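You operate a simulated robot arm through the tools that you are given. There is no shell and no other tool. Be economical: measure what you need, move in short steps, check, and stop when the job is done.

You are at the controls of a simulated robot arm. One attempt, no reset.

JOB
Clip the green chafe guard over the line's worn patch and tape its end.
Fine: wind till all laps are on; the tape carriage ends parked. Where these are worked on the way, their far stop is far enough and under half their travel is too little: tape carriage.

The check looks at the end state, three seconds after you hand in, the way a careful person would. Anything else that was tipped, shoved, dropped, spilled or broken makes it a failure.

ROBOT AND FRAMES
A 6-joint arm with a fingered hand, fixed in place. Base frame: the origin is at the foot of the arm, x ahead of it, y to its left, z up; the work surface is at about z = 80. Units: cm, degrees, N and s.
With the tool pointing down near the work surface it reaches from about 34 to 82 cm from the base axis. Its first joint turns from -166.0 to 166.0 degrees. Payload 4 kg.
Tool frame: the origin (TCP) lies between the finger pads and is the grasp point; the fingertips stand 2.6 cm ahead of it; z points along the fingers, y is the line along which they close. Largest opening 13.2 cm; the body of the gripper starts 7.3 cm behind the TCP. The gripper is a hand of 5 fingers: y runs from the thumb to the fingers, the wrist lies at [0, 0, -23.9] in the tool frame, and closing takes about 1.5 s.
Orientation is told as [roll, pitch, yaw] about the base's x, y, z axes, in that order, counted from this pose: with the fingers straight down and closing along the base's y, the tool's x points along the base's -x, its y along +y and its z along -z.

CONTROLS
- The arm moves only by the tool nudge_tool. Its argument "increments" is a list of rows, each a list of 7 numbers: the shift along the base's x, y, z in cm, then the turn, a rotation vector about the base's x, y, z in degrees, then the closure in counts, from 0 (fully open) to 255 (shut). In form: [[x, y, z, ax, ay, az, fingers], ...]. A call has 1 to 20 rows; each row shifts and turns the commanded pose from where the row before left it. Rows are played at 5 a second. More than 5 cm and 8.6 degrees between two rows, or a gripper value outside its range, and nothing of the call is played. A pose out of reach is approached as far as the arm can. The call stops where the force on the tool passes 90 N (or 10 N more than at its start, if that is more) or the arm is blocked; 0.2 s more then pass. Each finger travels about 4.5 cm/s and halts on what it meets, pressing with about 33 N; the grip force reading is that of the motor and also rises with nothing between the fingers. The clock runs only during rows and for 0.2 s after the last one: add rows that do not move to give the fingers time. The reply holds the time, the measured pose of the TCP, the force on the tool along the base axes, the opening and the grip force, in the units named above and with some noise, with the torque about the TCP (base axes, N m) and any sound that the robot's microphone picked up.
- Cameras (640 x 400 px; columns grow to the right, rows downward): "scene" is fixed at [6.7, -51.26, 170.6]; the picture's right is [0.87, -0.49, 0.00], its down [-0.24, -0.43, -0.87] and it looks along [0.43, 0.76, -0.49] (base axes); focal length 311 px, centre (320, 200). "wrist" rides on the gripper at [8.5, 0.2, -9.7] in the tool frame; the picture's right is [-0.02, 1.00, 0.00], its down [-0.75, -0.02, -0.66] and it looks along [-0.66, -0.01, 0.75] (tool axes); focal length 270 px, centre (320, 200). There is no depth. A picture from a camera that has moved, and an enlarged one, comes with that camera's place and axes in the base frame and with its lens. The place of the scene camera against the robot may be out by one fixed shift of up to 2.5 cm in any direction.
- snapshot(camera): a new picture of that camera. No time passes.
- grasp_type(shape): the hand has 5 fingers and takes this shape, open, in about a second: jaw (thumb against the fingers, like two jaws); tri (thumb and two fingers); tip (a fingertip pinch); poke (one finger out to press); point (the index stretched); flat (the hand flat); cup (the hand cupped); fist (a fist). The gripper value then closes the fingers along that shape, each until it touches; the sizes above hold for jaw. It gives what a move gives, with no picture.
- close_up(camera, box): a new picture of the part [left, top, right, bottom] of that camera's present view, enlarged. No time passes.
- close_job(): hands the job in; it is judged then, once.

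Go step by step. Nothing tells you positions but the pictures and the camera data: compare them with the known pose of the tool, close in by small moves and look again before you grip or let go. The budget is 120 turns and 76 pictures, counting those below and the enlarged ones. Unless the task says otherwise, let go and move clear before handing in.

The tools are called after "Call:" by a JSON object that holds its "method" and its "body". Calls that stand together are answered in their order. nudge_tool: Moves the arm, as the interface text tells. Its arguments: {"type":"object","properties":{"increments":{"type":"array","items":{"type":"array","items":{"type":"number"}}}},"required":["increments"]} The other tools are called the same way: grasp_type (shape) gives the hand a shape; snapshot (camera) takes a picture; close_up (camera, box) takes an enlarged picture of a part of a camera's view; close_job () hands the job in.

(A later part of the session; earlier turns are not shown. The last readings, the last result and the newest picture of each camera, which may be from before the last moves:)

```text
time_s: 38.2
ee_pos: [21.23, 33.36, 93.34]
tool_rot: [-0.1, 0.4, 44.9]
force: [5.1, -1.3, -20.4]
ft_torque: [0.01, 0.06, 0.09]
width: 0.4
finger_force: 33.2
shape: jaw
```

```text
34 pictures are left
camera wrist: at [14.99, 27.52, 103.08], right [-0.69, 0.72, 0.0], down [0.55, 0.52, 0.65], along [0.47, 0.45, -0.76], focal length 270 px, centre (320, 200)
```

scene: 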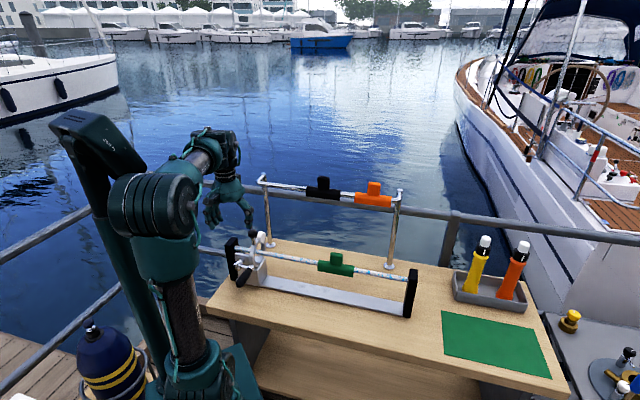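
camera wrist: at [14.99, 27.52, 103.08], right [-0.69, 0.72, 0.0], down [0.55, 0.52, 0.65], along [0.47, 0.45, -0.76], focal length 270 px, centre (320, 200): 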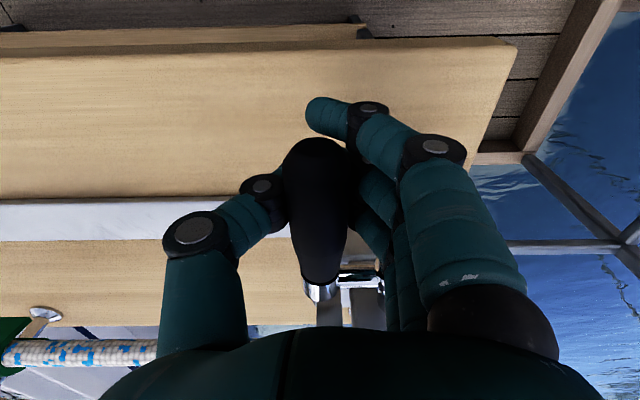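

The handle is gripped. Trying a short slide toward the guard (along +u).

Call:
{"method": "nudge_tool", "body": {"increments": [[0.7, -0.7, 0, 0, 0, 0, 255], [0.7, -0.7, 0, 0, 0, 0, 255], [0.7, -0.7, 0, 0, 0, 0, 255], [0, 0, 0, 0, 0, 0, 255]]}}

Call:
{"method": "close_up", "body": {"camera": "scene", "box": [210, 200, 370, 320]}}

```text
time_s: 39.2
ee_pos: [23.35, 31.25, 93.23]
tool_rot: [-0.1, 0.4, 45.0]
force: [-12.4, -5.1, -21.3]
ft_torque: [-0.07, 0.02, 0.24]
width: 0.32
finger_force: 32.6
shape: jaw
```

```text
3.33 times, centred on (290, 260) of scene
camera zoom: at [6.7, -51.26, 170.6], right [0.87, -0.49, 0.0], down [-0.24, -0.43, -0.87], along [0.43, 0.76, -0.49], focal length 1037 px, centre (420, 0)
```

zoom: 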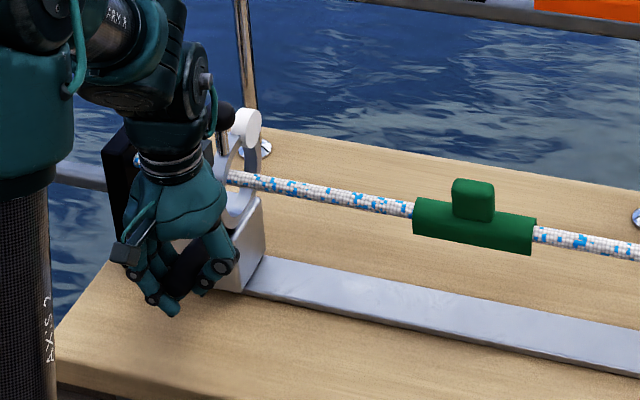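

It appears to be sliding. Continuing a few centimetres.

Call:
{"method": "nudge_tool", "body": {"increments": [[0.7, -0.7, 0, 0, 0, 0, 255], [0.7, -0.7, 0, 0, 0, 0, 255], [0.7, -0.7, 0, 0, 0, 0, 255], [0.7, -0.7, 0, 0, 0, 0, 255], [0.7, -0.7, 0, 0, 0, 0, 255], [0, 0, 0, 0, 0, 0, 255]]}}

Call:
{"method": "close_up", "body": {"camera": "scene", "box": [210, 200, 370, 320]}}

```text
time_s: 40.6
ee_pos: [26.77, 27.71, 93.28]
tool_rot: [0.0, 0.2, 44.8]
force: [-9.3, -2.9, -42.5]
ft_torque: [-0.09, 0.02, 0.25]
width: 0.26
finger_force: 32.7
shape: jaw
```

```text
3.33 times, centred on (290, 260) of scene
camera zoom: at [6.7, -51.26, 170.6], right [0.87, -0.49, 0.0], down [-0.24, -0.43, -0.87], along [0.43, 0.76, -0.49], focal length 1037 px, centre (420, 0)
```

zoom: 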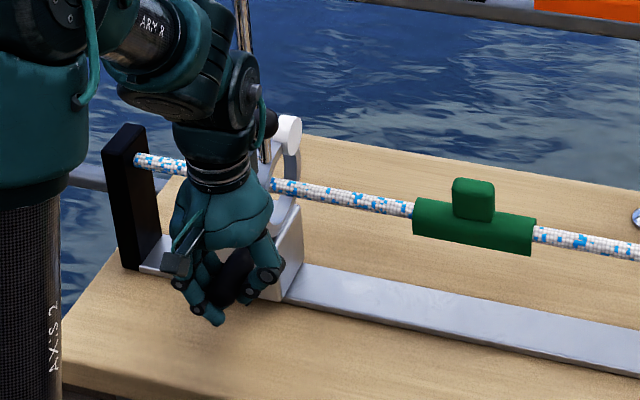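

Carriage slides with the handle. I'll relieve the vertical load slightly and continue.

Call:
{"method": "nudge_tool", "body": {"increments": [[0.7, -0.7, -0.2, 0, 0, 0, 255], [0.7, -0.7, -0.1, 0, 0, 0, 255], [0.7, -0.7, 0, 0, 0, 0, 255], [0.7, -0.7, 0, 0, 0, 0, 255], [0.7, -0.7, 0, 0, 0, 0, 255], [0.7, -0.7, 0, 0, 0, 0, 255], [0.7, -0.7, 0, 0, 0, 0, 255], [0.7, -0.7, 0, 0, 0, 0, 255], [0.7, -0.7, 0, 0, 0, 0, 255], [0.7, -0.7, 0, 0, 0, 0, 255], [0, 0, 0, 0, 0, 0, 255]]}}

Call:
{"method": "close_up", "body": {"camera": "scene", "box": [230, 200, 390, 320]}}

```text
time_s: 43.0
ee_pos: [33.76, 20.82, 93.25]
tool_rot: [0.0, 0.3, 44.9]
force: [-14.9, -7.5, -10.7]
ft_torque: [-0.14, 0.07, 0.17]
width: 0.33
finger_force: 32.8
shape: jaw
```

```text
3.33 times, centred on (310, 260) of scene
camera zoom: at [6.7, -51.26, 170.6], right [0.87, -0.49, 0.0], down [-0.24, -0.43, -0.87], along [0.43, 0.76, -0.49], focal length 1037 px, centre (353, 0)
```

zoom: 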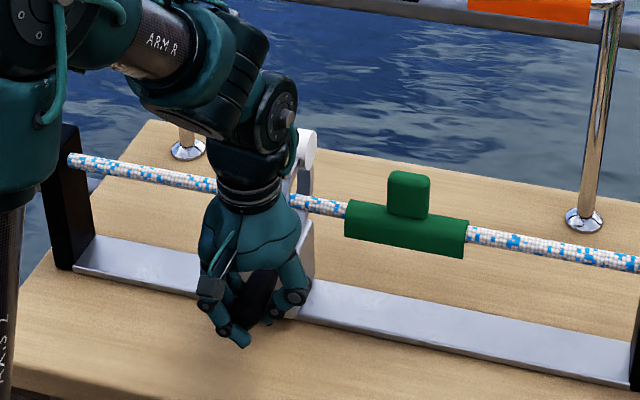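

About 4 cm remain to the guard. Continuing in smaller steps.

Call:
{"method": "nudge_tool", "body": {"increments": [[0.5, -0.5, 0, 0, 0, 0, 255], [0.5, -0.5, 0, 0, 0, 0, 255], [0.5, -0.5, 0, 0, 0, 0, 255], [0, 0, 0, 0, 0, 0, 255]]}}

Call:
{"method": "close_up", "body": {"camera": "scene", "box": [270, 220, 350, 280]}}

```text
time_s: 44.0
ee_pos: [35.44, 19.2, 92.97]
tool_rot: [0.0, 0.3, 44.9]
force: [-19.1, -12.5, -3.1]
ft_torque: [-0.2, 0.11, 0.21]
width: 0.38
finger_force: 32.9
shape: jaw
```

```text
6.67 times, centred on (310, 250) of scene
camera zoom: at [6.7, -51.26, 170.6], right [0.87, -0.49, 0.0], down [-0.24, -0.43, -0.87], along [0.43, 0.76, -0.49], focal length 2074 px, centre (387, -133)
```

zoom: 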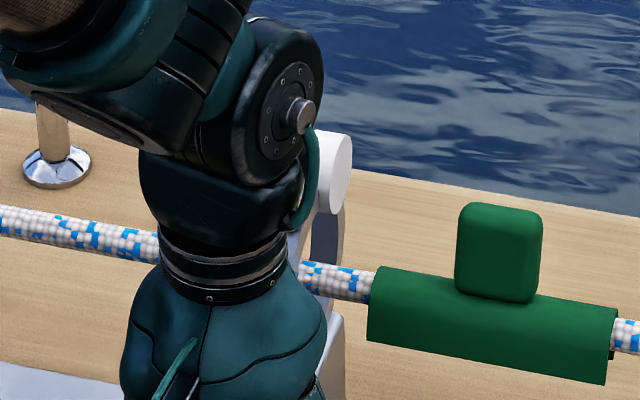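

Roughly 2.5 cm of gap left. Going on with small steps.

Call:
{"method": "nudge_tool", "body": {"increments": [[0.4, -0.4, 0, 0, 0, 0, 255], [0.4, -0.4, 0, 0, 0, 0, 255], [0.4, -0.4, 0, 0, 0, 0, 255], [0, 0, 0, 0, 0, 0, 255]]}}

Call:
{"method": "close_up", "body": {"camera": "scene", "box": [270, 220, 350, 280]}}

```text
time_s: 45.0
ee_pos: [36.52, 18.0, 93.12]
tool_rot: [0.0, 0.3, 44.9]
force: [-18.7, -10.2, -7.5]
ft_torque: [-0.18, 0.08, 0.19]
width: 0.37
finger_force: 33.2
shape: jaw
```

```text
6.67 times, centred on (310, 250) of scene
camera zoom: at [6.7, -51.26, 170.6], right [0.87, -0.49, 0.0], down [-0.24, -0.43, -0.87], along [0.43, 0.76, -0.49], focal length 2074 px, centre (387, -133)
```

zoom: 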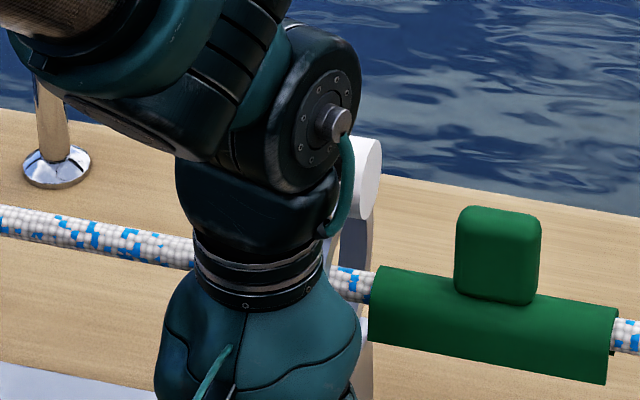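

Still free-moving; continuing until the stop.

Call:
{"method": "nudge_tool", "body": {"increments": [[0.35, -0.35, 0, 0, 0, 0, 255], [0.35, -0.35, 0, 0, 0, 0, 255], [0.35, -0.35, 0, 0, 0, 0, 255], [0, 0, 0, 0, 0, 0, 255]]}}

Call:
{"method": "close_up", "body": {"camera": "scene", "box": [270, 220, 350, 280]}}

```text
time_s: 46.0
ee_pos: [37.6, 16.91, 93.0]
tool_rot: [-0.1, 0.3, 44.9]
force: [-16.5, -8.7, -13.8]
ft_torque: [-0.18, 0.07, 0.21]
width: 0.36
finger_force: 33.5
shape: jaw
```

```text
6.67 times, centred on (310, 250) of scene
camera zoom: at [6.7, -51.26, 170.6], right [0.87, -0.49, 0.0], down [-0.24, -0.43, -0.87], along [0.43, 0.76, -0.49], focal length 2074 px, centre (387, -133)
```

zoom: 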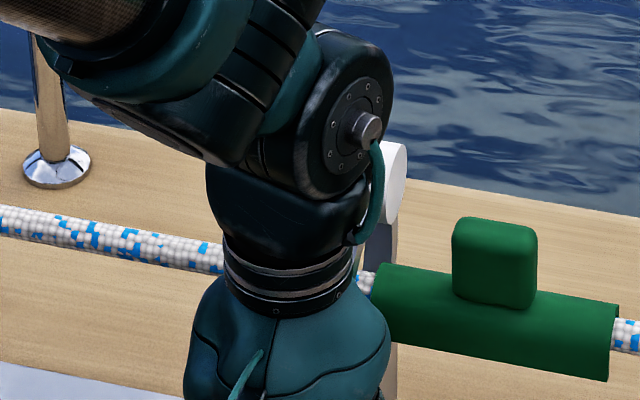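

The ring is about at the guard's end. The guard's tab seems to rock slightly on the line, so I'll watch it closely while making one more small step.

Call:
{"method": "nudge_tool", "body": {"increments": [[0.35, -0.35, 0, 0, 0, 0, 255], [0.35, -0.35, 0, 0, 0, 0, 255], [0, 0, 0, 0, 0, 0, 255]]}}

Call:
{"method": "close_up", "body": {"camera": "scene", "box": [270, 220, 350, 280]}}

Call:
{"method": "snapshot", "body": {"camera": "wrist"}}

```text
time_s: 46.8
ee_pos: [38.32, 16.34, 93.1]
tool_rot: [0.0, 0.3, 45.0]
force: [-14.8, -9.3, -16.6]
ft_torque: [-0.2, 0.07, 0.17]
width: 0.32
finger_force: 33.4
shape: jaw
```

```text
6.67 times, centred on (310, 250) of scene
camera zoom: at [6.7, -51.26, 170.6], right [0.87, -0.49, 0.0], down [-0.24, -0.43, -0.87], along [0.43, 0.76, -0.49], focal length 2074 px, centre (387, -133)
```

zoom: 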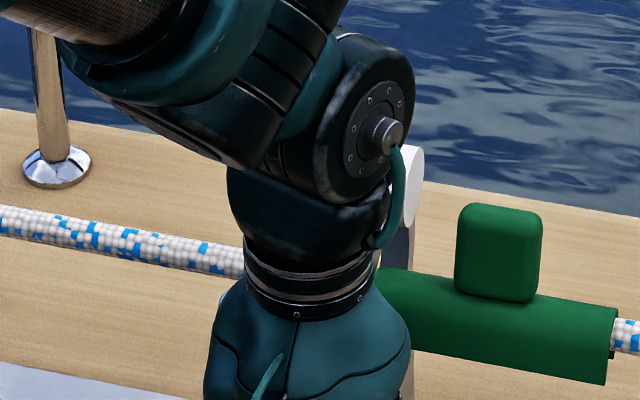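

```text
26 pictures are left
camera wrist: at [32.11, 10.45, 102.93], right [-0.69, 0.72, 0.0], down [0.55, 0.52, 0.65], along [0.47, 0.45, -0.76], focal length 270 px, centre (320, 200)
```

wrist: 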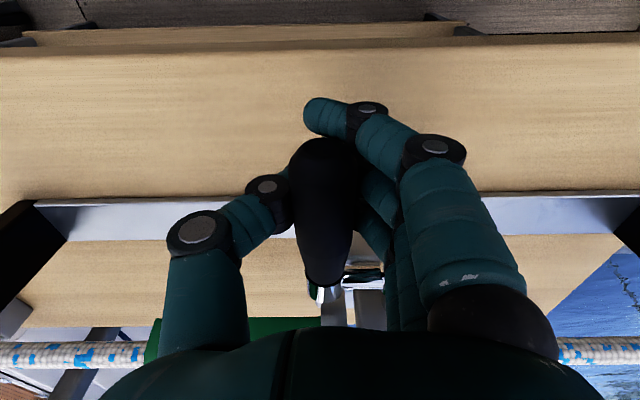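

The guard is only rocking slightly and stays seated. Continuing to find the carriage's far stop.

Call:
{"method": "nudge_tool", "body": {"increments": [[0.3, -0.3, 0, 0, 0, 0, 255], [0.3, -0.3, 0, 0, 0, 0, 255], [0.3, -0.3, 0, 0, 0, 0, 255], [0.3, -0.3, 0, 0, 0, 0, 255], [0, 0, 0, 0, 0, 0, 255]]}}

```text
time_s: 48.0
ee_pos: [39.3, 15.15, 93.07]
tool_rot: [0.1, 0.3, 45.1]
force: [-28.7, 8.1, -16.7]
ft_torque: [-0.23, -0.11, 0.28]
width: 0.29
finger_force: 33.1
shape: jaw
```

Resistance along the line has risen to about 26 N, so I'm likely at the stop. Checking.

Call:
{"method": "close_up", "body": {"camera": "scene", "box": [260, 200, 420, 320]}}

```text
3.33 times, centred on (340, 260) of scene
camera zoom: at [6.7, -51.26, 170.6], right [0.87, -0.49, 0.0], down [-0.24, -0.43, -0.87], along [0.43, 0.76, -0.49], focal length 1037 px, centre (253, 0)
```

zoom: 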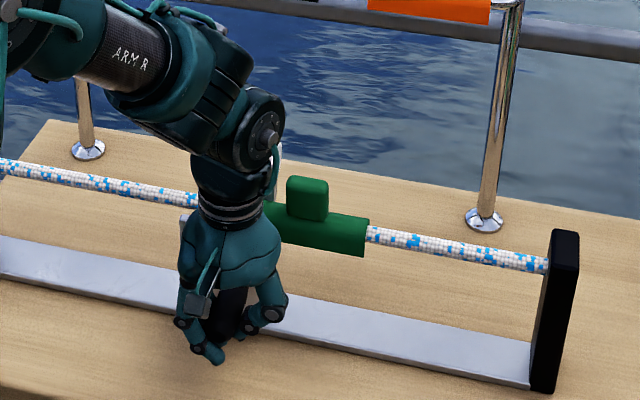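

The guard's position is unchanged and the carriage is at its far stop, with the ring at the guard's end. Now I'll try a quarter turn of the crank, clockwise as seen from the handle side.

Call:
{"method": "nudge_tool", "body": {"increments": [[-0.123, 0.123, -1.32, 0, 0, 0, 255], [-0.36, 0.36, -1.23, 0, 0, 0, 255], [-0.573, 0.573, -1.056, 0, 0, 0, 255], [0, 0, 0, 0, 0, 0, 255]]}}

Call:
{"method": "close_up", "body": {"camera": "scene", "box": [270, 190, 390, 280]}}

```text
time_s: 49.0
ee_pos: [38.53, 16.14, 89.49]
tool_rot: [-0.2, 0.2, 44.9]
force: [0.0, 0.0, 0.8]
ft_torque: [0.0, 0.02, -0.01]
width: 0.0
finger_force: 33.0
shape: jaw
```

```text
4.44 times, centred on (330, 235) of scene
camera zoom: at [6.7, -51.26, 170.6], right [0.87, -0.49, 0.0], down [-0.24, -0.43, -0.87], along [0.43, 0.76, -0.49], focal length 1383 px, centre (276, 44)
```

zoom: 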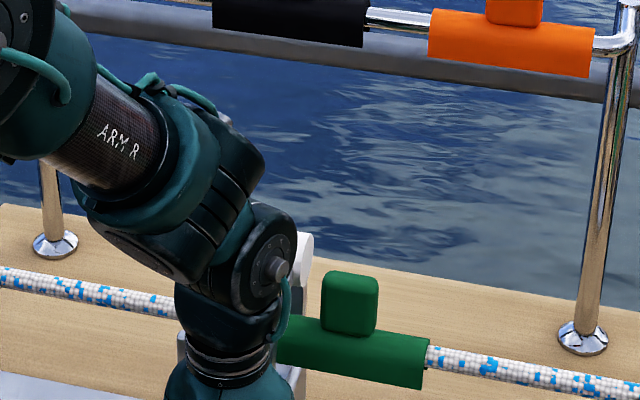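

The grip closed to zero: the handle slipped out. Looking with the wrist camera.

Call:
{"method": "snapshot", "body": {"camera": "wrist"}}

```text
23 pictures are left
camera wrist: at [32.28, 10.25, 99.26], right [-0.69, 0.72, 0.0], down [0.54, 0.52, 0.66], along [0.47, 0.45, -0.75], focal length 270 px, centre (320, 200)
```

wrist: 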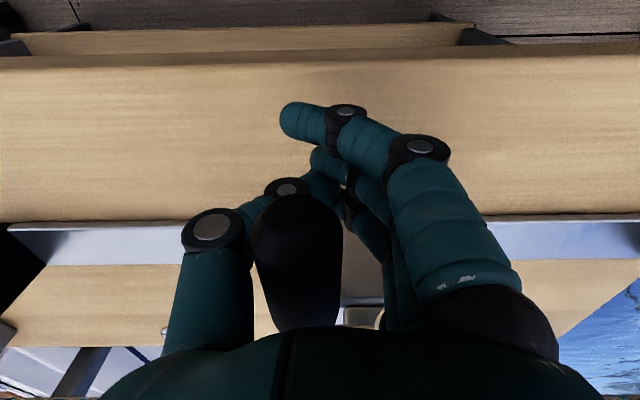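

The handle resisted going down and now sits above the closed fingers, caged between thumb and fingers. I'll recentre under it and try the other direction, lifting it with the cage.

Call:
{"method": "nudge_tool", "body": {"increments": [[0.4, -0.5, 0.6, 0, 0, 0, 255], [0.3, -0.4, 0.6, 0, 0, 0, 255], [0, 0, 0.6, 0, 0, 0, 255], [0, 0, 0.6, 0, 0, 0, 255], [-0.05, 0.05, 0.6, 0, 0, 0, 255], [-0.1, 0.1, 0.6, 0, 0, 0, 255], [0, 0, 0, 0, 0, 0, 255]]}}

Call:
{"method": "snapshot", "body": {"camera": "wrist"}}

```text
time_s: 50.5
ee_pos: [38.87, 15.15, 92.31]
tool_rot: [0.3, 0.9, 45.1]
force: [14.4, 4.3, -49.7]
ft_torque: [-0.13, 0.04, 0.33]
width: 0.0
finger_force: 32.6
shape: jaw
stopped in row 7: the force on the tool passed its limit at 92 N (the readings are from after the stop); the commanded pose is now the measured one
```

```text
22 pictures are left
camera wrist: at [32.81, 9.45, 102.34], right [-0.69, 0.72, 0.0], down [0.55, 0.53, 0.65], along [0.47, 0.45, -0.76], focal length 270 px, centre (320, 200)
```

wrist: 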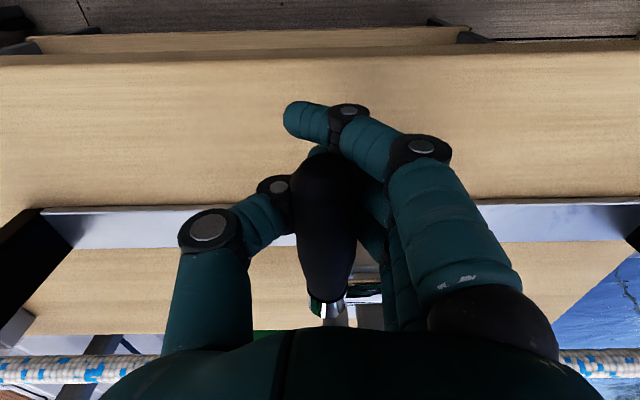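

Lifting is blocked solidly (92 N), so the crank must turn the other way (down first), and a pinch just squeezes the handle out. I'll let go, back off upward, and switch to a wrap-around fist grasp.

Call:
{"method": "nudge_tool", "body": {"increments": [[0, 0, -0.7, 0, 0, 0, 255], [0, 0, -0.3, 0, 0, 0, 180], [0, 0, 0, 0, 0, 0, 80], [0, 0, 0, 0, 0, 0, 0], [0, 0, 0, 0, 0, 0, 0], [0, 0, 0, 0, 0, 0, 0], [0, 0, 0, 0, 0, 0, 0], [0, 0, 0, 0, 0, 0, 0], [0, 0, 3, 0, 0, 0, 0], [0, 0, 3, 0, 0, 0, 0], [0, 0, 3, 0, 0, 0, 0], [0, 0, 3, 0, 0, 0, 0], [0, 0, 0, 0, 0, 0, 0]]}}

Call:
{"method": "grasp_type", "body": {"shape": "fist"}}

Call:
{"method": "snapshot", "body": {"camera": "wrist"}}

```text
time_s: 53.3
ee_pos: [38.99, 15.35, 103.56]
tool_rot: [0.1, 0.6, 44.9]
force: [0.4, 1.1, -0.8]
ft_torque: [0.02, -0.01, -0.01]
width: 13.2
finger_force: 0.1
shape: jaw
```

```text
time_s: 54.2
ee_pos: [38.9, 15.37, 103.5]
tool_rot: [0.0, 0.7, 44.9]
force: [-0.5, -0.6, -0.1]
ft_torque: [-0.02, 0.04, 0.01]
width: 0.0
finger_force: 0.0
shape: fist
```

```text
21 pictures are left
camera wrist: at [32.82, 9.55, 113.45], right [-0.69, 0.72, 0.0], down [0.55, 0.53, 0.65], along [0.47, 0.45, -0.76], focal length 270 px, centre (320, 200)
```

wrist: 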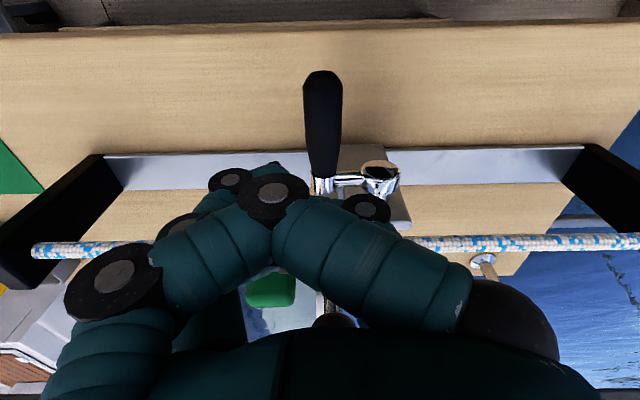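

The fist shape is closed from the start, so it can't wrap, but I can use it to press the handle down and test that direction. Descending onto the handle.

Call:
{"method": "nudge_tool", "body": {"increments": [[0, 0, -1, 0, 0, 0, 0], [0, 0, -1, 0, 0, 0, 0], [0, 0, -1, 0, 0, 0, 0], [0, 0, -1, 0, 0, 0, 0], [0, 0, -0.7, 0, 0, 0, 0], [0, 0, -0.7, 0, 0, 0, 0], [0, 0, -0.7, 0, 0, 0, 0], [0, 0, 0, 0, 0, 0, 0]]}}

```text
time_s: 56.0
ee_pos: [38.86, 15.15, 97.47]
tool_rot: [0.0, 0.7, 44.9]
force: [0.6, 0.7, -0.7]
ft_torque: [0.04, 0.0, -0.02]
width: 0.0
finger_force: 0.1
shape: fist
```

Call:
{"method": "nudge_tool", "body": {"increments": [[0, 0, -0.6, 0, 0, 0, 0], [0, 0, -0.6, 0, 0, 0, 0], [0, 0, -0.6, 0, 0, 0, 0], [0, 0, -0.6, 0, 0, 0, 0], [0, 0, -0.6, 0, 0, 0, 0], [0, 0, -0.6, 0, 0, 0, 0], [0, 0, 0, 0, 0, 0, 0]]}}

Call:
{"method": "snapshot", "body": {"camera": "wrist"}}

```text
time_s: 57.6
ee_pos: [38.8, 15.25, 93.74]
tool_rot: [0.2, 0.7, 44.8]
force: [-0.6, 0.5, 0.3]
ft_torque: [-0.02, -0.01, -0.04]
width: 0.0
finger_force: 0.0
shape: fist
```

```text
20 pictures are left
camera wrist: at [32.72, 9.35, 103.74], right [-0.69, 0.72, 0.0], down [0.55, 0.53, 0.65], along [0.47, 0.45, -0.76], focal length 270 px, centre (320, 200)
```

wrist: 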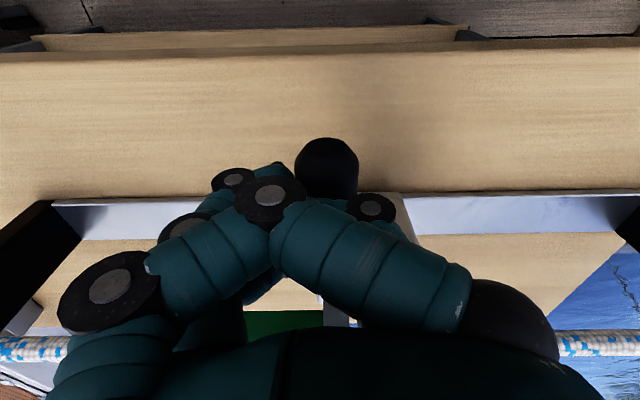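

The fist is just above the handle. Pressing down further.

Call:
{"method": "nudge_tool", "body": {"increments": [[0, 0, -0.5, 0, 0, 0, 0], [0, 0, -0.5, 0, 0, 0, 0], [0, 0, -0.5, 0, 0, 0, 0], [0, 0, -0.5, 0, 0, 0, 0], [0, 0, -0.5, 0, 0, 0, 0], [0, 0, 0, 0, 0, 0, 0]]}}

```text
time_s: 59.0
ee_pos: [38.85, 15.34, 91.38]
tool_rot: [0.2, 0.8, 45.0]
force: [-0.1, -1.1, 0.9]
ft_torque: [-0.01, -0.01, -0.01]
width: 0.01
finger_force: 0.0
shape: fist
```

Call:
{"method": "nudge_tool", "body": {"increments": [[0, 0, -0.5, 0, 0, 0, 0], [0, 0, -0.5, 0, 0, 0, 0], [0, 0, -0.5, 0, 0, 0, 0], [0, 0, 0, 0, 0, 0, 0]]}}

Call:
{"method": "snapshot", "body": {"camera": "wrist"}}

```text
time_s: 60.0
ee_pos: [38.87, 15.1, 89.9]
tool_rot: [0.1, 0.7, 44.9]
force: [1.1, -0.2, 0.5]
ft_torque: [0.02, -0.02, -0.02]
width: 0.0
finger_force: 0.0
shape: fist
```

```text
19 pictures are left
camera wrist: at [32.78, 9.41, 99.86], right [-0.69, 0.72, 0.0], down [0.55, 0.53, 0.65], along [0.47, 0.45, -0.76], focal length 270 px, centre (320, 200)
```

wrist: 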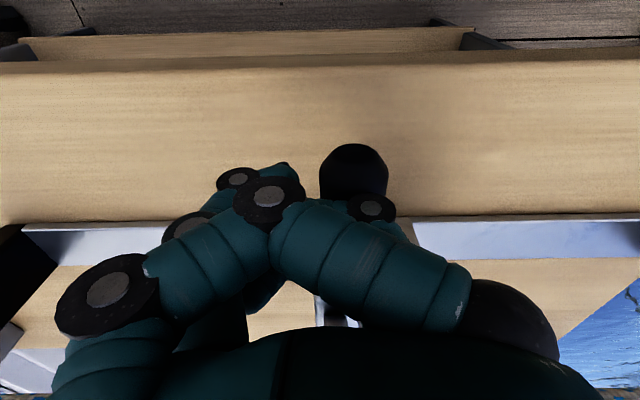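

The handle moved down with almost no force, so that is the winding direction. A pinch isn't needed: I'll use closed jaw fingers as a loose cage around the handle and carry it round. First back up and open the jaw.

Call:
{"method": "nudge_tool", "body": {"increments": [[0, 0, 2.5, 0, 0, 0, 0], [0, 0, 3, 0, 0, 0, 0], [0, 0, 3, 0, 0, 0, 0], [0, 0, 0, 0, 0, 0, 0]]}}

Call:
{"method": "grasp_type", "body": {"shape": "jaw"}}

Call:
{"method": "snapshot", "body": {"camera": "wrist"}}

```text
time_s: 61.0
ee_pos: [38.95, 15.09, 98.35]
tool_rot: [0.1, 0.7, 45.0]
force: [-0.9, 0.7, 0.6]
ft_torque: [0.01, -0.03, 0.02]
width: 0.0
finger_force: 0.0
shape: fist
```

```text
time_s: 61.9
ee_pos: [38.83, 15.11, 98.28]
tool_rot: [0.1, 0.7, 44.9]
force: [-0.5, -0.8, -0.4]
ft_torque: [-0.01, 0.01, -0.01]
width: 13.2
finger_force: 0.1
shape: jaw
```

```text
18 pictures are left
camera wrist: at [32.75, 9.35, 108.21], right [-0.69, 0.72, 0.0], down [0.55, 0.53, 0.65], along [0.47, 0.45, -0.76], focal length 270 px, centre (320, 200)
```

wrist: 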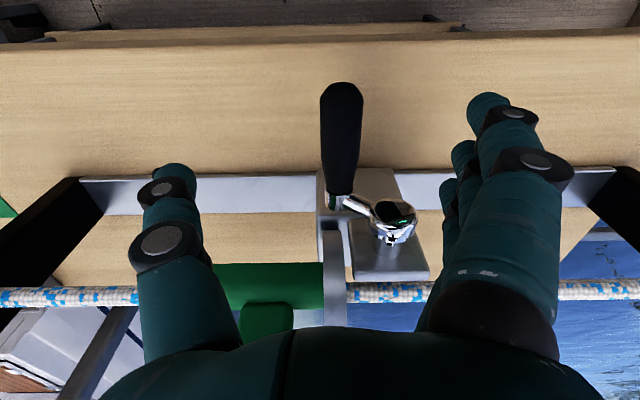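

The handle is at about 40° below its start with u≈15.3. Straddling it now with the open jaw and closing beneath it.

Call:
{"method": "nudge_tool", "body": {"increments": [[-0.65, 0.4, -1.5, 0, 0, 0, 60], [-0.65, 0.4, -1.5, 0, 0, 0, 60], [0, 0, -2, 0, 0, 0, 60], [0, 0, -2, 0, 0, 0, 60], [0, 0, -2, 0, 0, 0, 60], [0, 0, -2, 0, 0, 0, 60], [0, 0, -1.4, 0, 0, 0, 60], [0, 0, 0, 0, 0, 0, 120], [0, 0, 0, 0, 0, 0, 180], [0, 0, 0, 0, 0, 0, 230], [0, 0, 0, 0, 0, 0, 255], [0, 0, 0, 0, 0, 0, 255], [0, 0, 0, 0, 0, 0, 255], [0, 0, 0, 0, 0, 0, 255]]}}

Call:
{"method": "snapshot", "body": {"camera": "wrist"}}

```text
time_s: 64.9
ee_pos: [37.61, 16.26, 86.0]
tool_rot: [0.1, 0.7, 45.0]
force: [0.4, 0.0, 0.1]
ft_torque: [-0.01, 0.01, 0.01]
width: 0.0
finger_force: 24.0
shape: jaw
```

```text
17 pictures are left
camera wrist: at [31.46, 10.29, 95.95], right [-0.69, 0.72, 0.0], down [0.55, 0.53, 0.65], along [0.47, 0.45, -0.76], focal length 270 px, centre (320, 200)
```

wrist: 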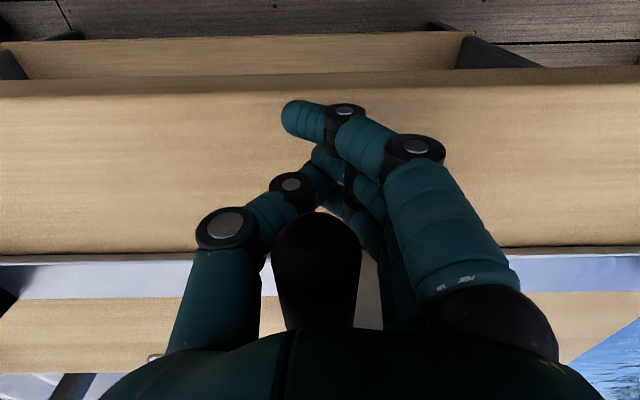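

The handle is caged. I'll carry it through the first 90° and check forces.

Call:
{"method": "nudge_tool", "body": {"increments": [[-0.716, 0.716, -0.865, 0, 0, 0, 255], [-0.85, 0.85, -0.573, 0, 0, 0, 255], [-0.926, 0.926, -0.242, 0, 0, 0, 255], [-0.938, 0.938, 0.105, 0, 0, 0, 255], [-0.887, 0.887, 0.444, 0, 0, 0, 255], [-0.776, 0.776, 0.754, 0, 0, 0, 255], [0, 0, 0, 0, 0, 0, 255]]}}

Call:
{"method": "snapshot", "body": {"camera": "wrist"}}

Call:
{"method": "close_up", "body": {"camera": "scene", "box": [260, 200, 400, 310]}}

```text
time_s: 66.5
ee_pos: [32.43, 21.31, 85.66]
tool_rot: [0.1, 0.7, 45.0]
force: [2.3, -1.2, 0.3]
ft_torque: [0.08, 0.08, -0.02]
width: 0.01
finger_force: 32.9
shape: jaw
```

```text
16 pictures are left
camera wrist: at [26.36, 15.37, 95.6], right [-0.69, 0.72, 0.0], down [0.55, 0.53, 0.65], along [0.47, 0.45, -0.76], focal length 270 px, centre (320, 200)
```

wrist: 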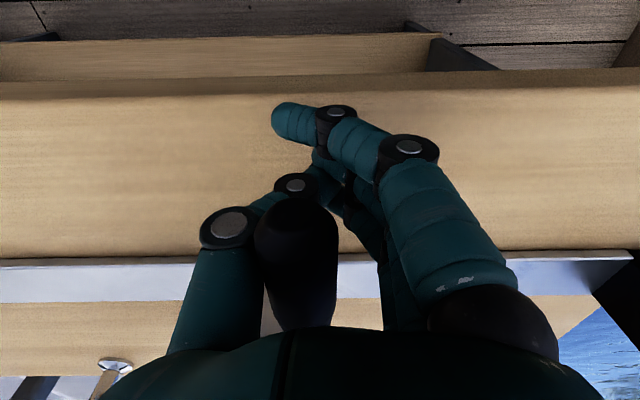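

```text
3.64 times, centred on (330, 255) of scene
camera zoom: at [6.7, -51.26, 170.6], right [0.87, -0.49, 0.0], down [-0.24, -0.43, -0.87], along [0.43, 0.76, -0.49], focal length 1131 px, centre (284, 0)
```

zoom: 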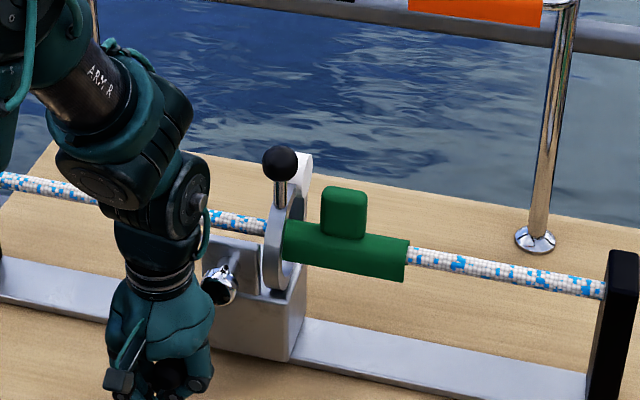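

The handle follows, the carriage stayed put, and the guard is intact. Completing the turn (next 180°).

Call:
{"method": "nudge_tool", "body": {"increments": [[-0.612, 0.612, 1.012, 0, 0, 0, 255], [-0.405, 0.405, 1.202, 0, 0, 0, 255], [-0.171, 0.171, 1.309, 0, 0, 0, 255], [0.074, -0.074, 1.327, 0, 0, 0, 255], [0.314, -0.314, 1.255, 0, 0, 0, 255], [0.533, -0.533, 1.097, 0, 0, 0, 255], [0.716, -0.716, 0.865, 0, 0, 0, 255], [0.85, -0.85, 0.573, 0, 0, 0, 255], [0.926, -0.926, 0.242, 0, 0, 0, 255], [0.938, -0.938, -0.105, 0, 0, 0, 255], [0.887, -0.887, -0.444, 0, 0, 0, 255], [0.776, -0.776, -0.754, 0, 0, 0, 255], [0, 0, 0, 0, 0, 0, 255]]}}

Call:
{"method": "snapshot", "body": {"camera": "wrist"}}

```text
time_s: 69.3
ee_pos: [37.15, 16.29, 93.1]
tool_rot: [0.0, 0.7, 44.9]
force: [-2.2, 2.4, 0.1]
ft_torque: [-0.15, -0.1, 0.11]
width: 0.0
finger_force: 32.9
shape: jaw
```

```text
14 pictures are left
camera wrist: at [31.12, 10.54, 103.11], right [-0.69, 0.72, 0.0], down [0.55, 0.53, 0.65], along [0.47, 0.45, -0.76], focal length 270 px, centre (320, 200)
```

wrist: 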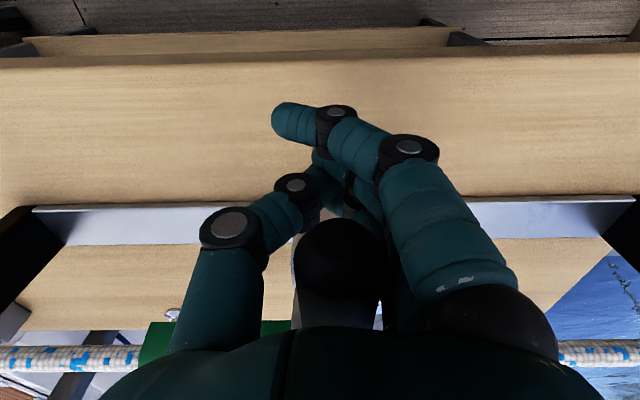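

The cage works well with low forces. Continuing three more quarters.

Call:
{"method": "nudge_tool", "body": {"increments": [[0.612, -0.612, -1.012, 0, 0, 0, 255], [0.405, -0.405, -1.202, 0, 0, 0, 255], [0.171, -0.171, -1.309, 0, 0, 0, 255], [-0.074, 0.074, -1.327, 0, 0, 0, 255], [-0.314, 0.314, -1.255, 0, 0, 0, 255], [-0.533, 0.533, -1.097, 0, 0, 0, 255], [-0.716, 0.716, -0.865, 0, 0, 0, 255], [-0.85, 0.85, -0.573, 0, 0, 0, 255], [-0.926, 0.926, -0.242, 0, 0, 0, 255], [-0.938, 0.938, 0.105, 0, 0, 0, 255], [-0.887, 0.887, 0.444, 0, 0, 0, 255], [-0.776, 0.776, 0.754, 0, 0, 0, 255], [0, 0, 0, 0, 0, 0, 255]]}}

Call:
{"method": "close_up", "body": {"camera": "scene", "box": [260, 200, 400, 310]}}

```text
time_s: 72.1
ee_pos: [32.37, 21.25, 85.65]
tool_rot: [0.2, 0.7, 44.9]
force: [2.3, -1.4, -0.1]
ft_torque: [0.09, 0.12, 0.0]
width: 0.01
finger_force: 32.9
shape: jaw
```

```text
3.64 times, centred on (330, 255) of scene
camera zoom: at [6.7, -51.26, 170.6], right [0.87, -0.49, 0.0], down [-0.24, -0.43, -0.87], along [0.43, 0.76, -0.49], focal length 1131 px, centre (284, 0)
```

zoom: 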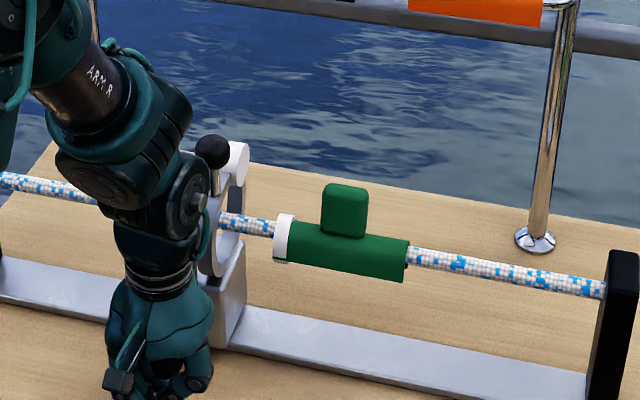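

White tape is now on the guard's end, but the carriage was pulled back a few centimetres during this turn. I'll look at the crank angle.

Call:
{"method": "snapshot", "body": {"camera": "wrist"}}

Call:
{"method": "close_up", "body": {"camera": "scene", "box": [305, 235, 365, 280]}}

```text
12 pictures are left
camera wrist: at [26.33, 15.38, 95.6], right [-0.69, 0.72, 0.0], down [0.55, 0.53, 0.65], along [0.47, 0.45, -0.76], focal length 270 px, centre (320, 200)
```

wrist: 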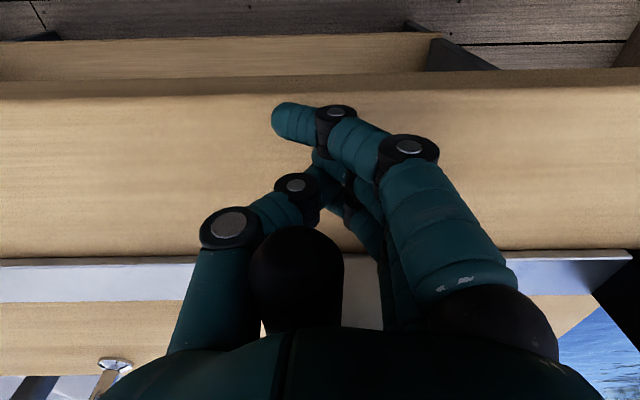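

```text
8.89 times, centred on (335, 258) of scene
camera zoom: at [6.7, -51.26, 170.6], right [0.87, -0.49, 0.0], down [-0.24, -0.43, -0.87], along [0.43, 0.76, -0.49], focal length 2766 px, centre (187, -311)
```

zoom: 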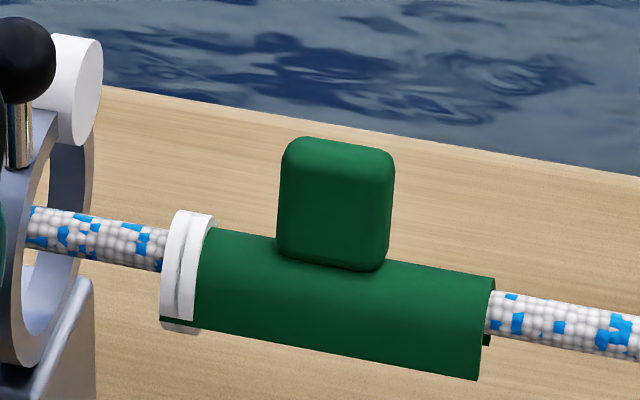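

Two bands of tape appear at the guard's end; it's unclear whether that's all. I'll push the carriage back to its far stop using the handle, then test whether the crank turns further.

Call:
{"method": "nudge_tool", "body": {"increments": [[0.35, -0.35, 0, 0, 0, 0, 255], [0.35, -0.35, 0, 0, 0, 0, 255], [0.35, -0.35, 0, 0, 0, 0, 255], [0.35, -0.35, 0, 0, 0, 0, 255], [0.35, -0.35, 0, 0, 0, 0, 255], [0.35, -0.35, 0, 0, 0, 0, 255], [0.35, -0.35, 0, 0, 0, 0, 255], [0.35, -0.35, 0, 0, 0, 0, 255], [0.35, -0.35, 0, 0, 0, 0, 255], [0, 0, 0, 0, 0, 0, 255]]}}

Call:
{"method": "close_up", "body": {"camera": "scene", "box": [260, 200, 400, 310]}}

```text
time_s: 74.3
ee_pos: [35.71, 18.04, 85.68]
tool_rot: [0.2, 0.7, 44.9]
force: [-4.7, 3.9, 0.5]
ft_torque: [-0.18, -0.22, 0.15]
width: 0.0
finger_force: 32.9
shape: jaw
```

```text
3.64 times, centred on (330, 255) of scene
camera zoom: at [6.7, -51.26, 170.6], right [0.87, -0.49, 0.0], down [-0.24, -0.43, -0.87], along [0.43, 0.76, -0.49], focal length 1131 px, centre (284, 0)
```

zoom: 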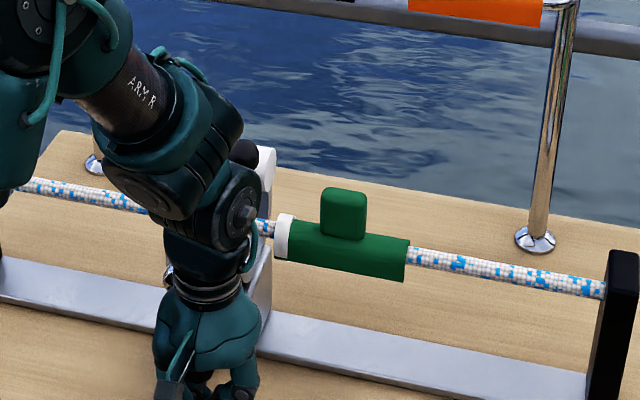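

The carriage follows; pushing on to the stop.

Call:
{"method": "nudge_tool", "body": {"increments": [[0.35, -0.35, 0, 0, 0, 0, 255], [0.35, -0.35, 0, 0, 0, 0, 255], [0.35, -0.35, 0, 0, 0, 0, 255], [0.35, -0.35, 0, 0, 0, 0, 255], [0.35, -0.35, 0, 0, 0, 0, 255], [0, 0, 0, 0, 0, 0, 255]]}}

```text
time_s: 75.7
ee_pos: [37.45, 16.19, 85.57]
tool_rot: [0.1, 0.9, 44.9]
force: [-2.6, 4.5, 0.9]
ft_torque: [-0.21, -0.18, 0.11]
width: 0.0
finger_force: 32.4
shape: jaw
```

Call:
{"method": "nudge_tool", "body": {"increments": [[0.25, -0.25, 0, 0, 0, 0, 255], [0.25, -0.25, 0, 0, 0, 0, 255], [0.25, -0.25, 0, 0, 0, 0, 255], [0, 0, 0, 0, 0, 0, 255]]}}

Call:
{"method": "close_up", "body": {"camera": "scene", "box": [260, 200, 400, 310]}}

```text
time_s: 76.7
ee_pos: [38.05, 15.36, 85.69]
tool_rot: [0.0, 0.7, 44.9]
force: [-1.6, 1.6, 0.3]
ft_torque: [-0.1, -0.05, 0.06]
width: 0.02
finger_force: 32.6
shape: jaw
```

```text
3.64 times, centred on (330, 255) of scene
camera zoom: at [6.7, -51.26, 170.6], right [0.87, -0.49, 0.0], down [-0.24, -0.43, -0.87], along [0.43, 0.76, -0.49], focal length 1131 px, centre (284, 0)
```

zoom: 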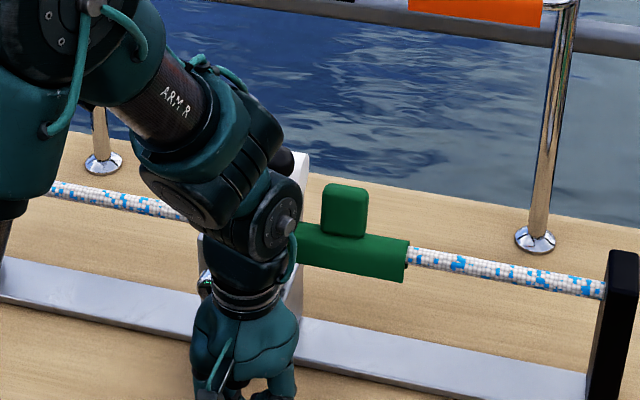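

The carriage is back at (or within a few mm of) the far stop. Now cranking another quarter, slowly, to see whether it still turns.

Call:
{"method": "nudge_tool", "body": {"increments": [[-0.716, 0.716, -0.865, 0, 0, 0, 255], [-0.85, 0.85, -0.573, 0, 0, 0, 255], [-0.926, 0.926, -0.242, 0, 0, 0, 255], [-0.938, 0.938, 0.105, 0, 0, 0, 255], [-0.887, 0.887, 0.444, 0, 0, 0, 255], [0, 0, 0, 0, 0, 0, 255]]}}

Call:
{"method": "close_up", "body": {"camera": "scene", "box": [260, 200, 400, 310]}}

```text
time_s: 78.1
ee_pos: [33.82, 19.77, 84.55]
tool_rot: [0.2, 0.8, 44.9]
force: [3.3, -1.8, -1.5]
ft_torque: [0.1, 0.23, 0.04]
width: 0.02
finger_force: 32.6
shape: jaw
```

```text
3.64 times, centred on (330, 255) of scene
camera zoom: at [6.7, -51.26, 170.6], right [0.87, -0.49, 0.0], down [-0.24, -0.43, -0.87], along [0.43, 0.76, -0.49], focal length 1131 px, centre (284, 0)
```

zoom: 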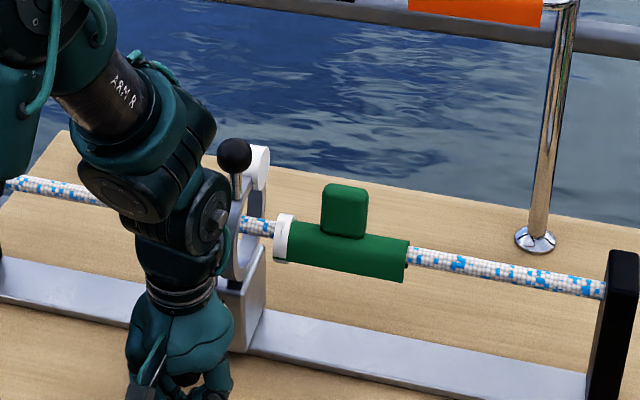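

The carriage slid back again instead of the crank turning, which suggests the crank may be at its end of winding. I'll release, rise, and look at the crank angle.

Call:
{"method": "nudge_tool", "body": {"increments": [[0, 0, 0, 0, 0, 0, 180], [0, 0, 0, 0, 0, 0, 80], [0, 0, 0, 0, 0, 0, 0], [0, 0, 0, 0, 0, 0, 0], [0, 0, 0, 0, 0, 0, 0], [0, 0, 0, 0, 0, 0, 0], [0, 0, 0, 0, 0, 0, 0], [0, 0, 3, 0, 0, 0, 0], [0, 0, 3, 0, 0, 0, 0], [0, 0, 3, 0, 0, 0, 0], [0, 0, 3, 0, 0, 0, 0], [0, 0, 3, 0, 0, 0, 0], [0, 0, 0, 0, 0, 0, 0]]}}

Call:
{"method": "snapshot", "body": {"camera": "wrist"}}

```text
time_s: 80.9
ee_pos: [33.75, 19.87, 99.59]
tool_rot: [0.1, 0.6, 44.9]
force: [-0.5, -0.1, -0.7]
ft_torque: [0.01, 0.03, -0.01]
width: 13.2
finger_force: 0.1
shape: jaw
```

```text
7 pictures are left
camera wrist: at [27.67, 13.91, 109.51], right [-0.69, 0.72, 0.0], down [0.55, 0.53, 0.65], along [0.47, 0.45, -0.76], focal length 270 px, centre (320, 200)
```

wrist: 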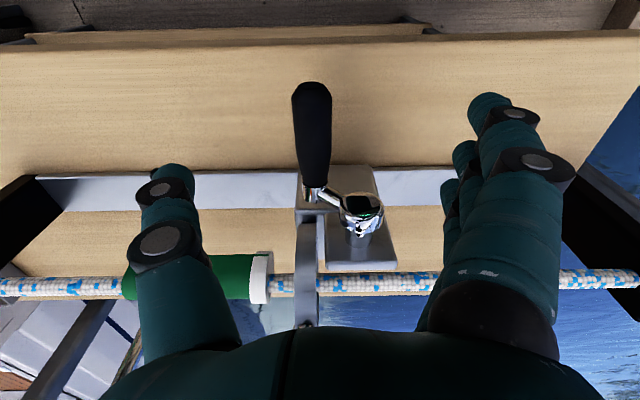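

The crank sits about 40° below horizontal. I'll test by pressing it down with the fist: near-zero force would mean it still turns, resistance would mean the winding is done.

Call:
{"method": "grasp_type", "body": {"shape": "fist"}}

Call:
{"method": "nudge_tool", "body": {"increments": [[0.6, -0.6, -1.5, 0, 0, 0, 0], [0, 0, -1.5, 0, 0, 0, 0], [0, 0, -1.5, 0, 0, 0, 0], [0, 0, -1.5, 0, 0, 0, 0], [0, 0, -1.5, 0, 0, 0, 0], [0, 0, -1, 0, 0, 0, 0], [0, 0, -0.4, 0, 0, 0, 0], [0, 0, -0.4, 0, 0, 0, 0], [0, 0, -0.4, 0, 0, 0, 0], [0, 0, 0, 0, 0, 0, 0]]}}

```text
time_s: 81.8
ee_pos: [33.82, 19.86, 99.6]
tool_rot: [0.0, 0.7, 44.9]
force: [-0.4, 0.4, 0.5]
ft_torque: [-0.01, 0.05, 0.03]
width: 0.0
finger_force: 0.0
shape: fist
```

```text
time_s: 84.0
ee_pos: [34.32, 19.26, 89.77]
tool_rot: [0.1, 0.7, 44.8]
force: [0.4, 0.6, 0.2]
ft_torque: [0.04, 0.01, 0.01]
width: 0.01
finger_force: 0.1
shape: fist
```

Call:
{"method": "nudge_tool", "body": {"increments": [[0, 0, -0.4, 0, 0, 0, 0], [0, 0, -0.4, 0, 0, 0, 0], [0, 0, -0.4, 0, 0, 0, 0], [0, 0, -0.4, 0, 0, 0, 0], [0, 0, 0, 0, 0, 0, 0]]}}

```text
time_s: 85.2
ee_pos: [34.27, 19.23, 88.11]
tool_rot: [0.0, 0.7, 44.9]
force: [2.6, 2.5, 6.8]
ft_torque: [0.12, 0.12, -0.1]
width: 0.0
finger_force: 0.1
shape: fist
```

Call:
{"method": "nudge_tool", "body": {"increments": [[0, 0, -0.3, 0, 0, 0, 0], [0, 0, -0.3, 0, 0, 0, 0], [0, 0, 0, 0, 0, 0, 0]]}}

Call:
{"method": "snapshot", "body": {"camera": "wrist"}}

```text
time_s: 86.0
ee_pos: [34.25, 19.33, 87.65]
tool_rot: [0.1, 0.8, 44.9]
force: [1.1, -0.7, 1.1]
ft_torque: [0.06, 0.02, 0.02]
width: 0.0
finger_force: 0.0
shape: fist
```

```text
6 pictures are left
camera wrist: at [28.24, 13.45, 97.56], right [-0.69, 0.72, 0.0], down [0.55, 0.53, 0.65], along [0.47, 0.45, -0.76], focal length 270 px, centre (320, 200)
```

wrist: 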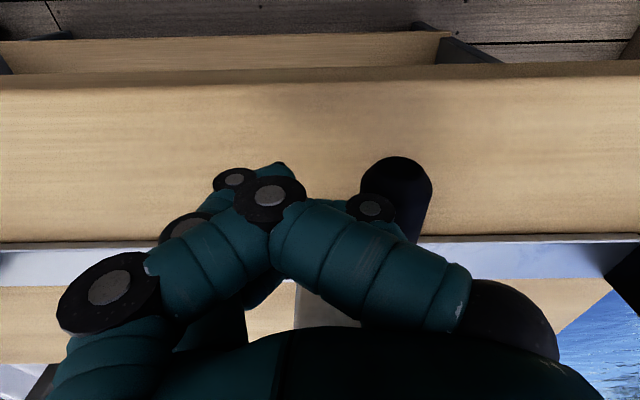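

The handle moved; I need to know whether the crank turned or the carriage slid.

Call:
{"method": "close_up", "body": {"camera": "scene", "box": [260, 200, 400, 310]}}

```text
3.64 times, centred on (330, 255) of scene
camera zoom: at [6.7, -51.26, 170.6], right [0.87, -0.49, 0.0], down [-0.24, -0.43, -0.87], along [0.43, 0.76, -0.49], focal length 1131 px, centre (284, 0)
```

zoom: 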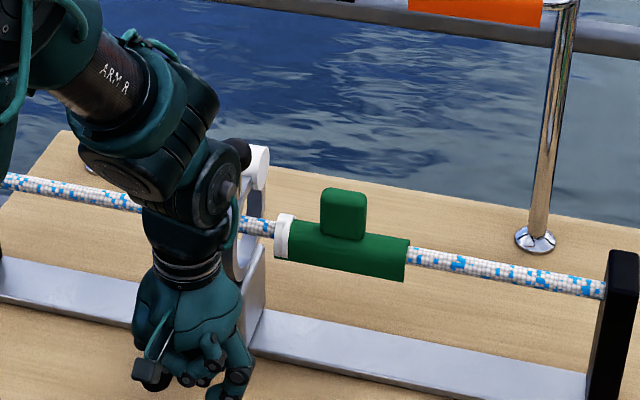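

The carriage stayed and the crank turned freely, so winding isn't finished yet; the carriage only slipped because my push was too horizontal. I'll tilt the hand 45° so the palm side of the cage pushes along the arc. First I rise, change to a jaw and tilt.

Call:
{"method": "nudge_tool", "body": {"increments": [[0.3, -0.3, 2.5, 0, 0, 0, 0], [0, 0, 4, 0, 0, 0, 0], [0, 0, 4, 0, 0, 0, 0], [0, 0, 4, 0, 0, 0, 0], [0, 0, 0, 0, 0, 0, 0]]}}

Call:
{"method": "grasp_type", "body": {"shape": "jaw"}}

Call:
{"method": "nudge_tool", "body": {"increments": [[0, 0, 0, 5.3, 5.3, 0, 60], [0, 0, 0, 5.3, 5.3, 0, 110], [0, 0, 0, 5.3, 5.3, 0, 150], [0, 0, 0, 5.3, 5.3, 0, 150], [0, 0, 0, 5.3, 5.3, 0, 150], [0, 0, 0, 5.3, 5.3, 0, 150], [0, 0, 0, 0, 0, 0, 150], [0, 0, 0, 0, 0, 0, 150]]}}

Call:
{"method": "snapshot", "body": {"camera": "wrist"}}

```text
time_s: 87.2
ee_pos: [34.43, 19.17, 102.02]
tool_rot: [0.1, 0.7, 45.0]
force: [0.3, -0.1, -0.4]
ft_torque: [0.03, 0.02, -0.01]
width: 0.0
finger_force: 0.0
shape: fist
```

```text
time_s: 88.1
ee_pos: [34.57, 19.25, 102.04]
tool_rot: [0.2, 0.7, 44.9]
force: [-0.3, 0.3, 0.3]
ft_torque: [0.03, 0.04, 0.01]
width: 13.22
finger_force: 0.0
shape: jaw
```

```text
time_s: 89.9
ee_pos: [34.6, 18.96, 102.06]
tool_rot: [45.1, 0.6, 45.4]
force: [0.2, -0.6, 0.9]
ft_torque: [-0.03, -0.03, -0.01]
width: 5.51
finger_force: 0.1
shape: jaw
```

```text
4 pictures are left
camera wrist: at [33.45, 8.22, 109.24], right [-0.48, 0.51, 0.71], down [0.87, 0.2, 0.45], along [0.08, 0.83, -0.55], focal length 270 px, centre (320, 200)
```

wrist: 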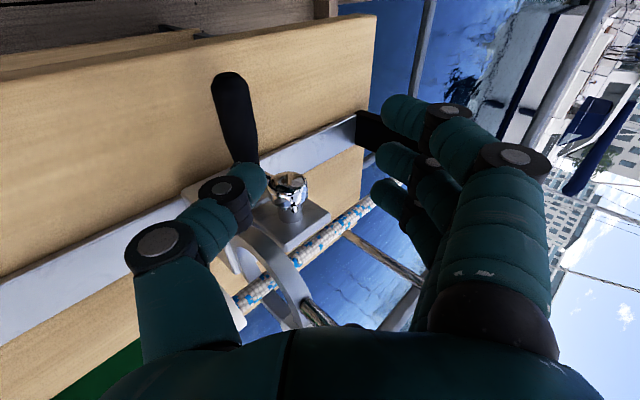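

Hand is tilted 45°; handle at about u≈6.5, z≈88. Approaching it along the tilted axis.

Call:
{"method": "nudge_tool", "body": {"increments": [[-0.1, 0.1, -2.5, 0, 0, 0, 150], [-0.1, 0.1, -2.5, 0, 0, 0, 150], [-0.2, 0.2, -2.5, 0, 0, 0, 150], [-0.2, 0.2, -2.8, 0, 0, 0, 150], [-0.5, 0.5, -0.71, 0, 0, 0, 150], [-0.5, 0.5, -0.71, 0, 0, 0, 150], [-0.5, 0.5, -0.71, 0, 0, 0, 150], [-0.5, 0.5, -0.71, 0, 0, 0, 150], [0, 0, 0, 0, 0, 0, 150]]}}

```text
time_s: 91.9
ee_pos: [32.0, 21.36, 88.99]
tool_rot: [45.0, 0.6, 45.4]
force: [-0.1, 0.7, -0.3]
ft_torque: [0.0, -0.01, 0.04]
width: 5.5
finger_force: 0.0
shape: jaw
```

Call:
{"method": "nudge_tool", "body": {"increments": [[-0.5, 0.5, -0.71, 0, 0, 0, 150], [-0.5, 0.5, -0.71, 0, 0, 0, 150], [-0.5, 0.5, -0.71, 0, 0, 0, 150], [-0.5, 0.5, -0.71, 0, 0, 0, 150], [-0.4, 0.4, -0.5, 0, 0, 0, 150], [0, 0, 0, 0, 0, 0, 150], [0, 0, 0, 0, 0, 0, 150]]}}

Call:
{"method": "snapshot", "body": {"camera": "wrist"}}

```text
time_s: 93.5
ee_pos: [29.77, 23.78, 85.55]
tool_rot: [45.1, 0.5, 45.4]
force: [0.3, -0.6, 0.2]
ft_torque: [-0.02, -0.05, 0.04]
width: 5.52
finger_force: 0.1
shape: jaw
```

```text
3 pictures are left
camera wrist: at [28.56, 13.1, 92.71], right [-0.48, 0.51, 0.71], down [0.87, 0.2, 0.45], along [0.08, 0.83, -0.55], focal length 270 px, centre (320, 200)
```

wrist: 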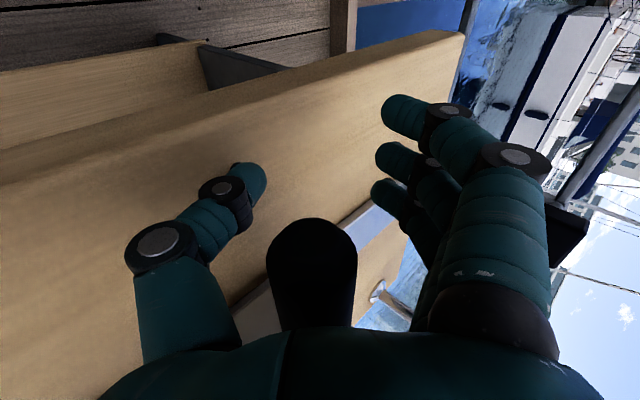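

The handle sits well inside the tilted cage. Closing the fingers, then carrying it up the far side.

Call:
{"method": "nudge_tool", "body": {"increments": [[0, 0, 0, 0, 0, 0, 200], [0, 0, 0, 0, 0, 0, 255], [0, 0, 0, 0, 0, 0, 255], [0, 0, 0, 0, 0, 0, 255], [0, 0, 0, 0, 0, 0, 255], [-0.938, 0.938, 0.105, 0, 0, 0, 255], [-0.887, 0.887, 0.444, 0, 0, 0, 255], [-0.776, 0.776, 0.754, 0, 0, 0, 255], [0, 0, 0, 0, 0, 0, 255]]}}

Call:
{"method": "nudge_tool", "body": {"increments": [[-0.612, 0.612, 1.012, 0, 0, 0, 255], [-0.405, 0.405, 1.202, 0, 0, 0, 255], [-0.171, 0.171, 1.309, 0, 0, 0, 255], [0.074, -0.074, 1.327, 0, 0, 0, 255], [0.314, -0.314, 1.255, 0, 0, 0, 255], [0.533, -0.533, 1.097, 0, 0, 0, 255], [0, 0, 0, 0, 0, 0, 255]]}}

```text
time_s: 95.5
ee_pos: [26.99, 26.56, 86.81]
tool_rot: [45.0, 0.5, 45.5]
force: [2.4, -0.2, -1.7]
ft_torque: [0.05, 0.08, 0.07]
width: 0.03
finger_force: 33.1
shape: jaw
```

```text
time_s: 97.1
ee_pos: [26.62, 26.8, 94.24]
tool_rot: [45.1, 0.5, 45.4]
force: [-1.2, 0.4, -2.7]
ft_torque: [0.07, -0.02, 0.0]
width: 0.0
finger_force: 32.9
shape: jaw
```

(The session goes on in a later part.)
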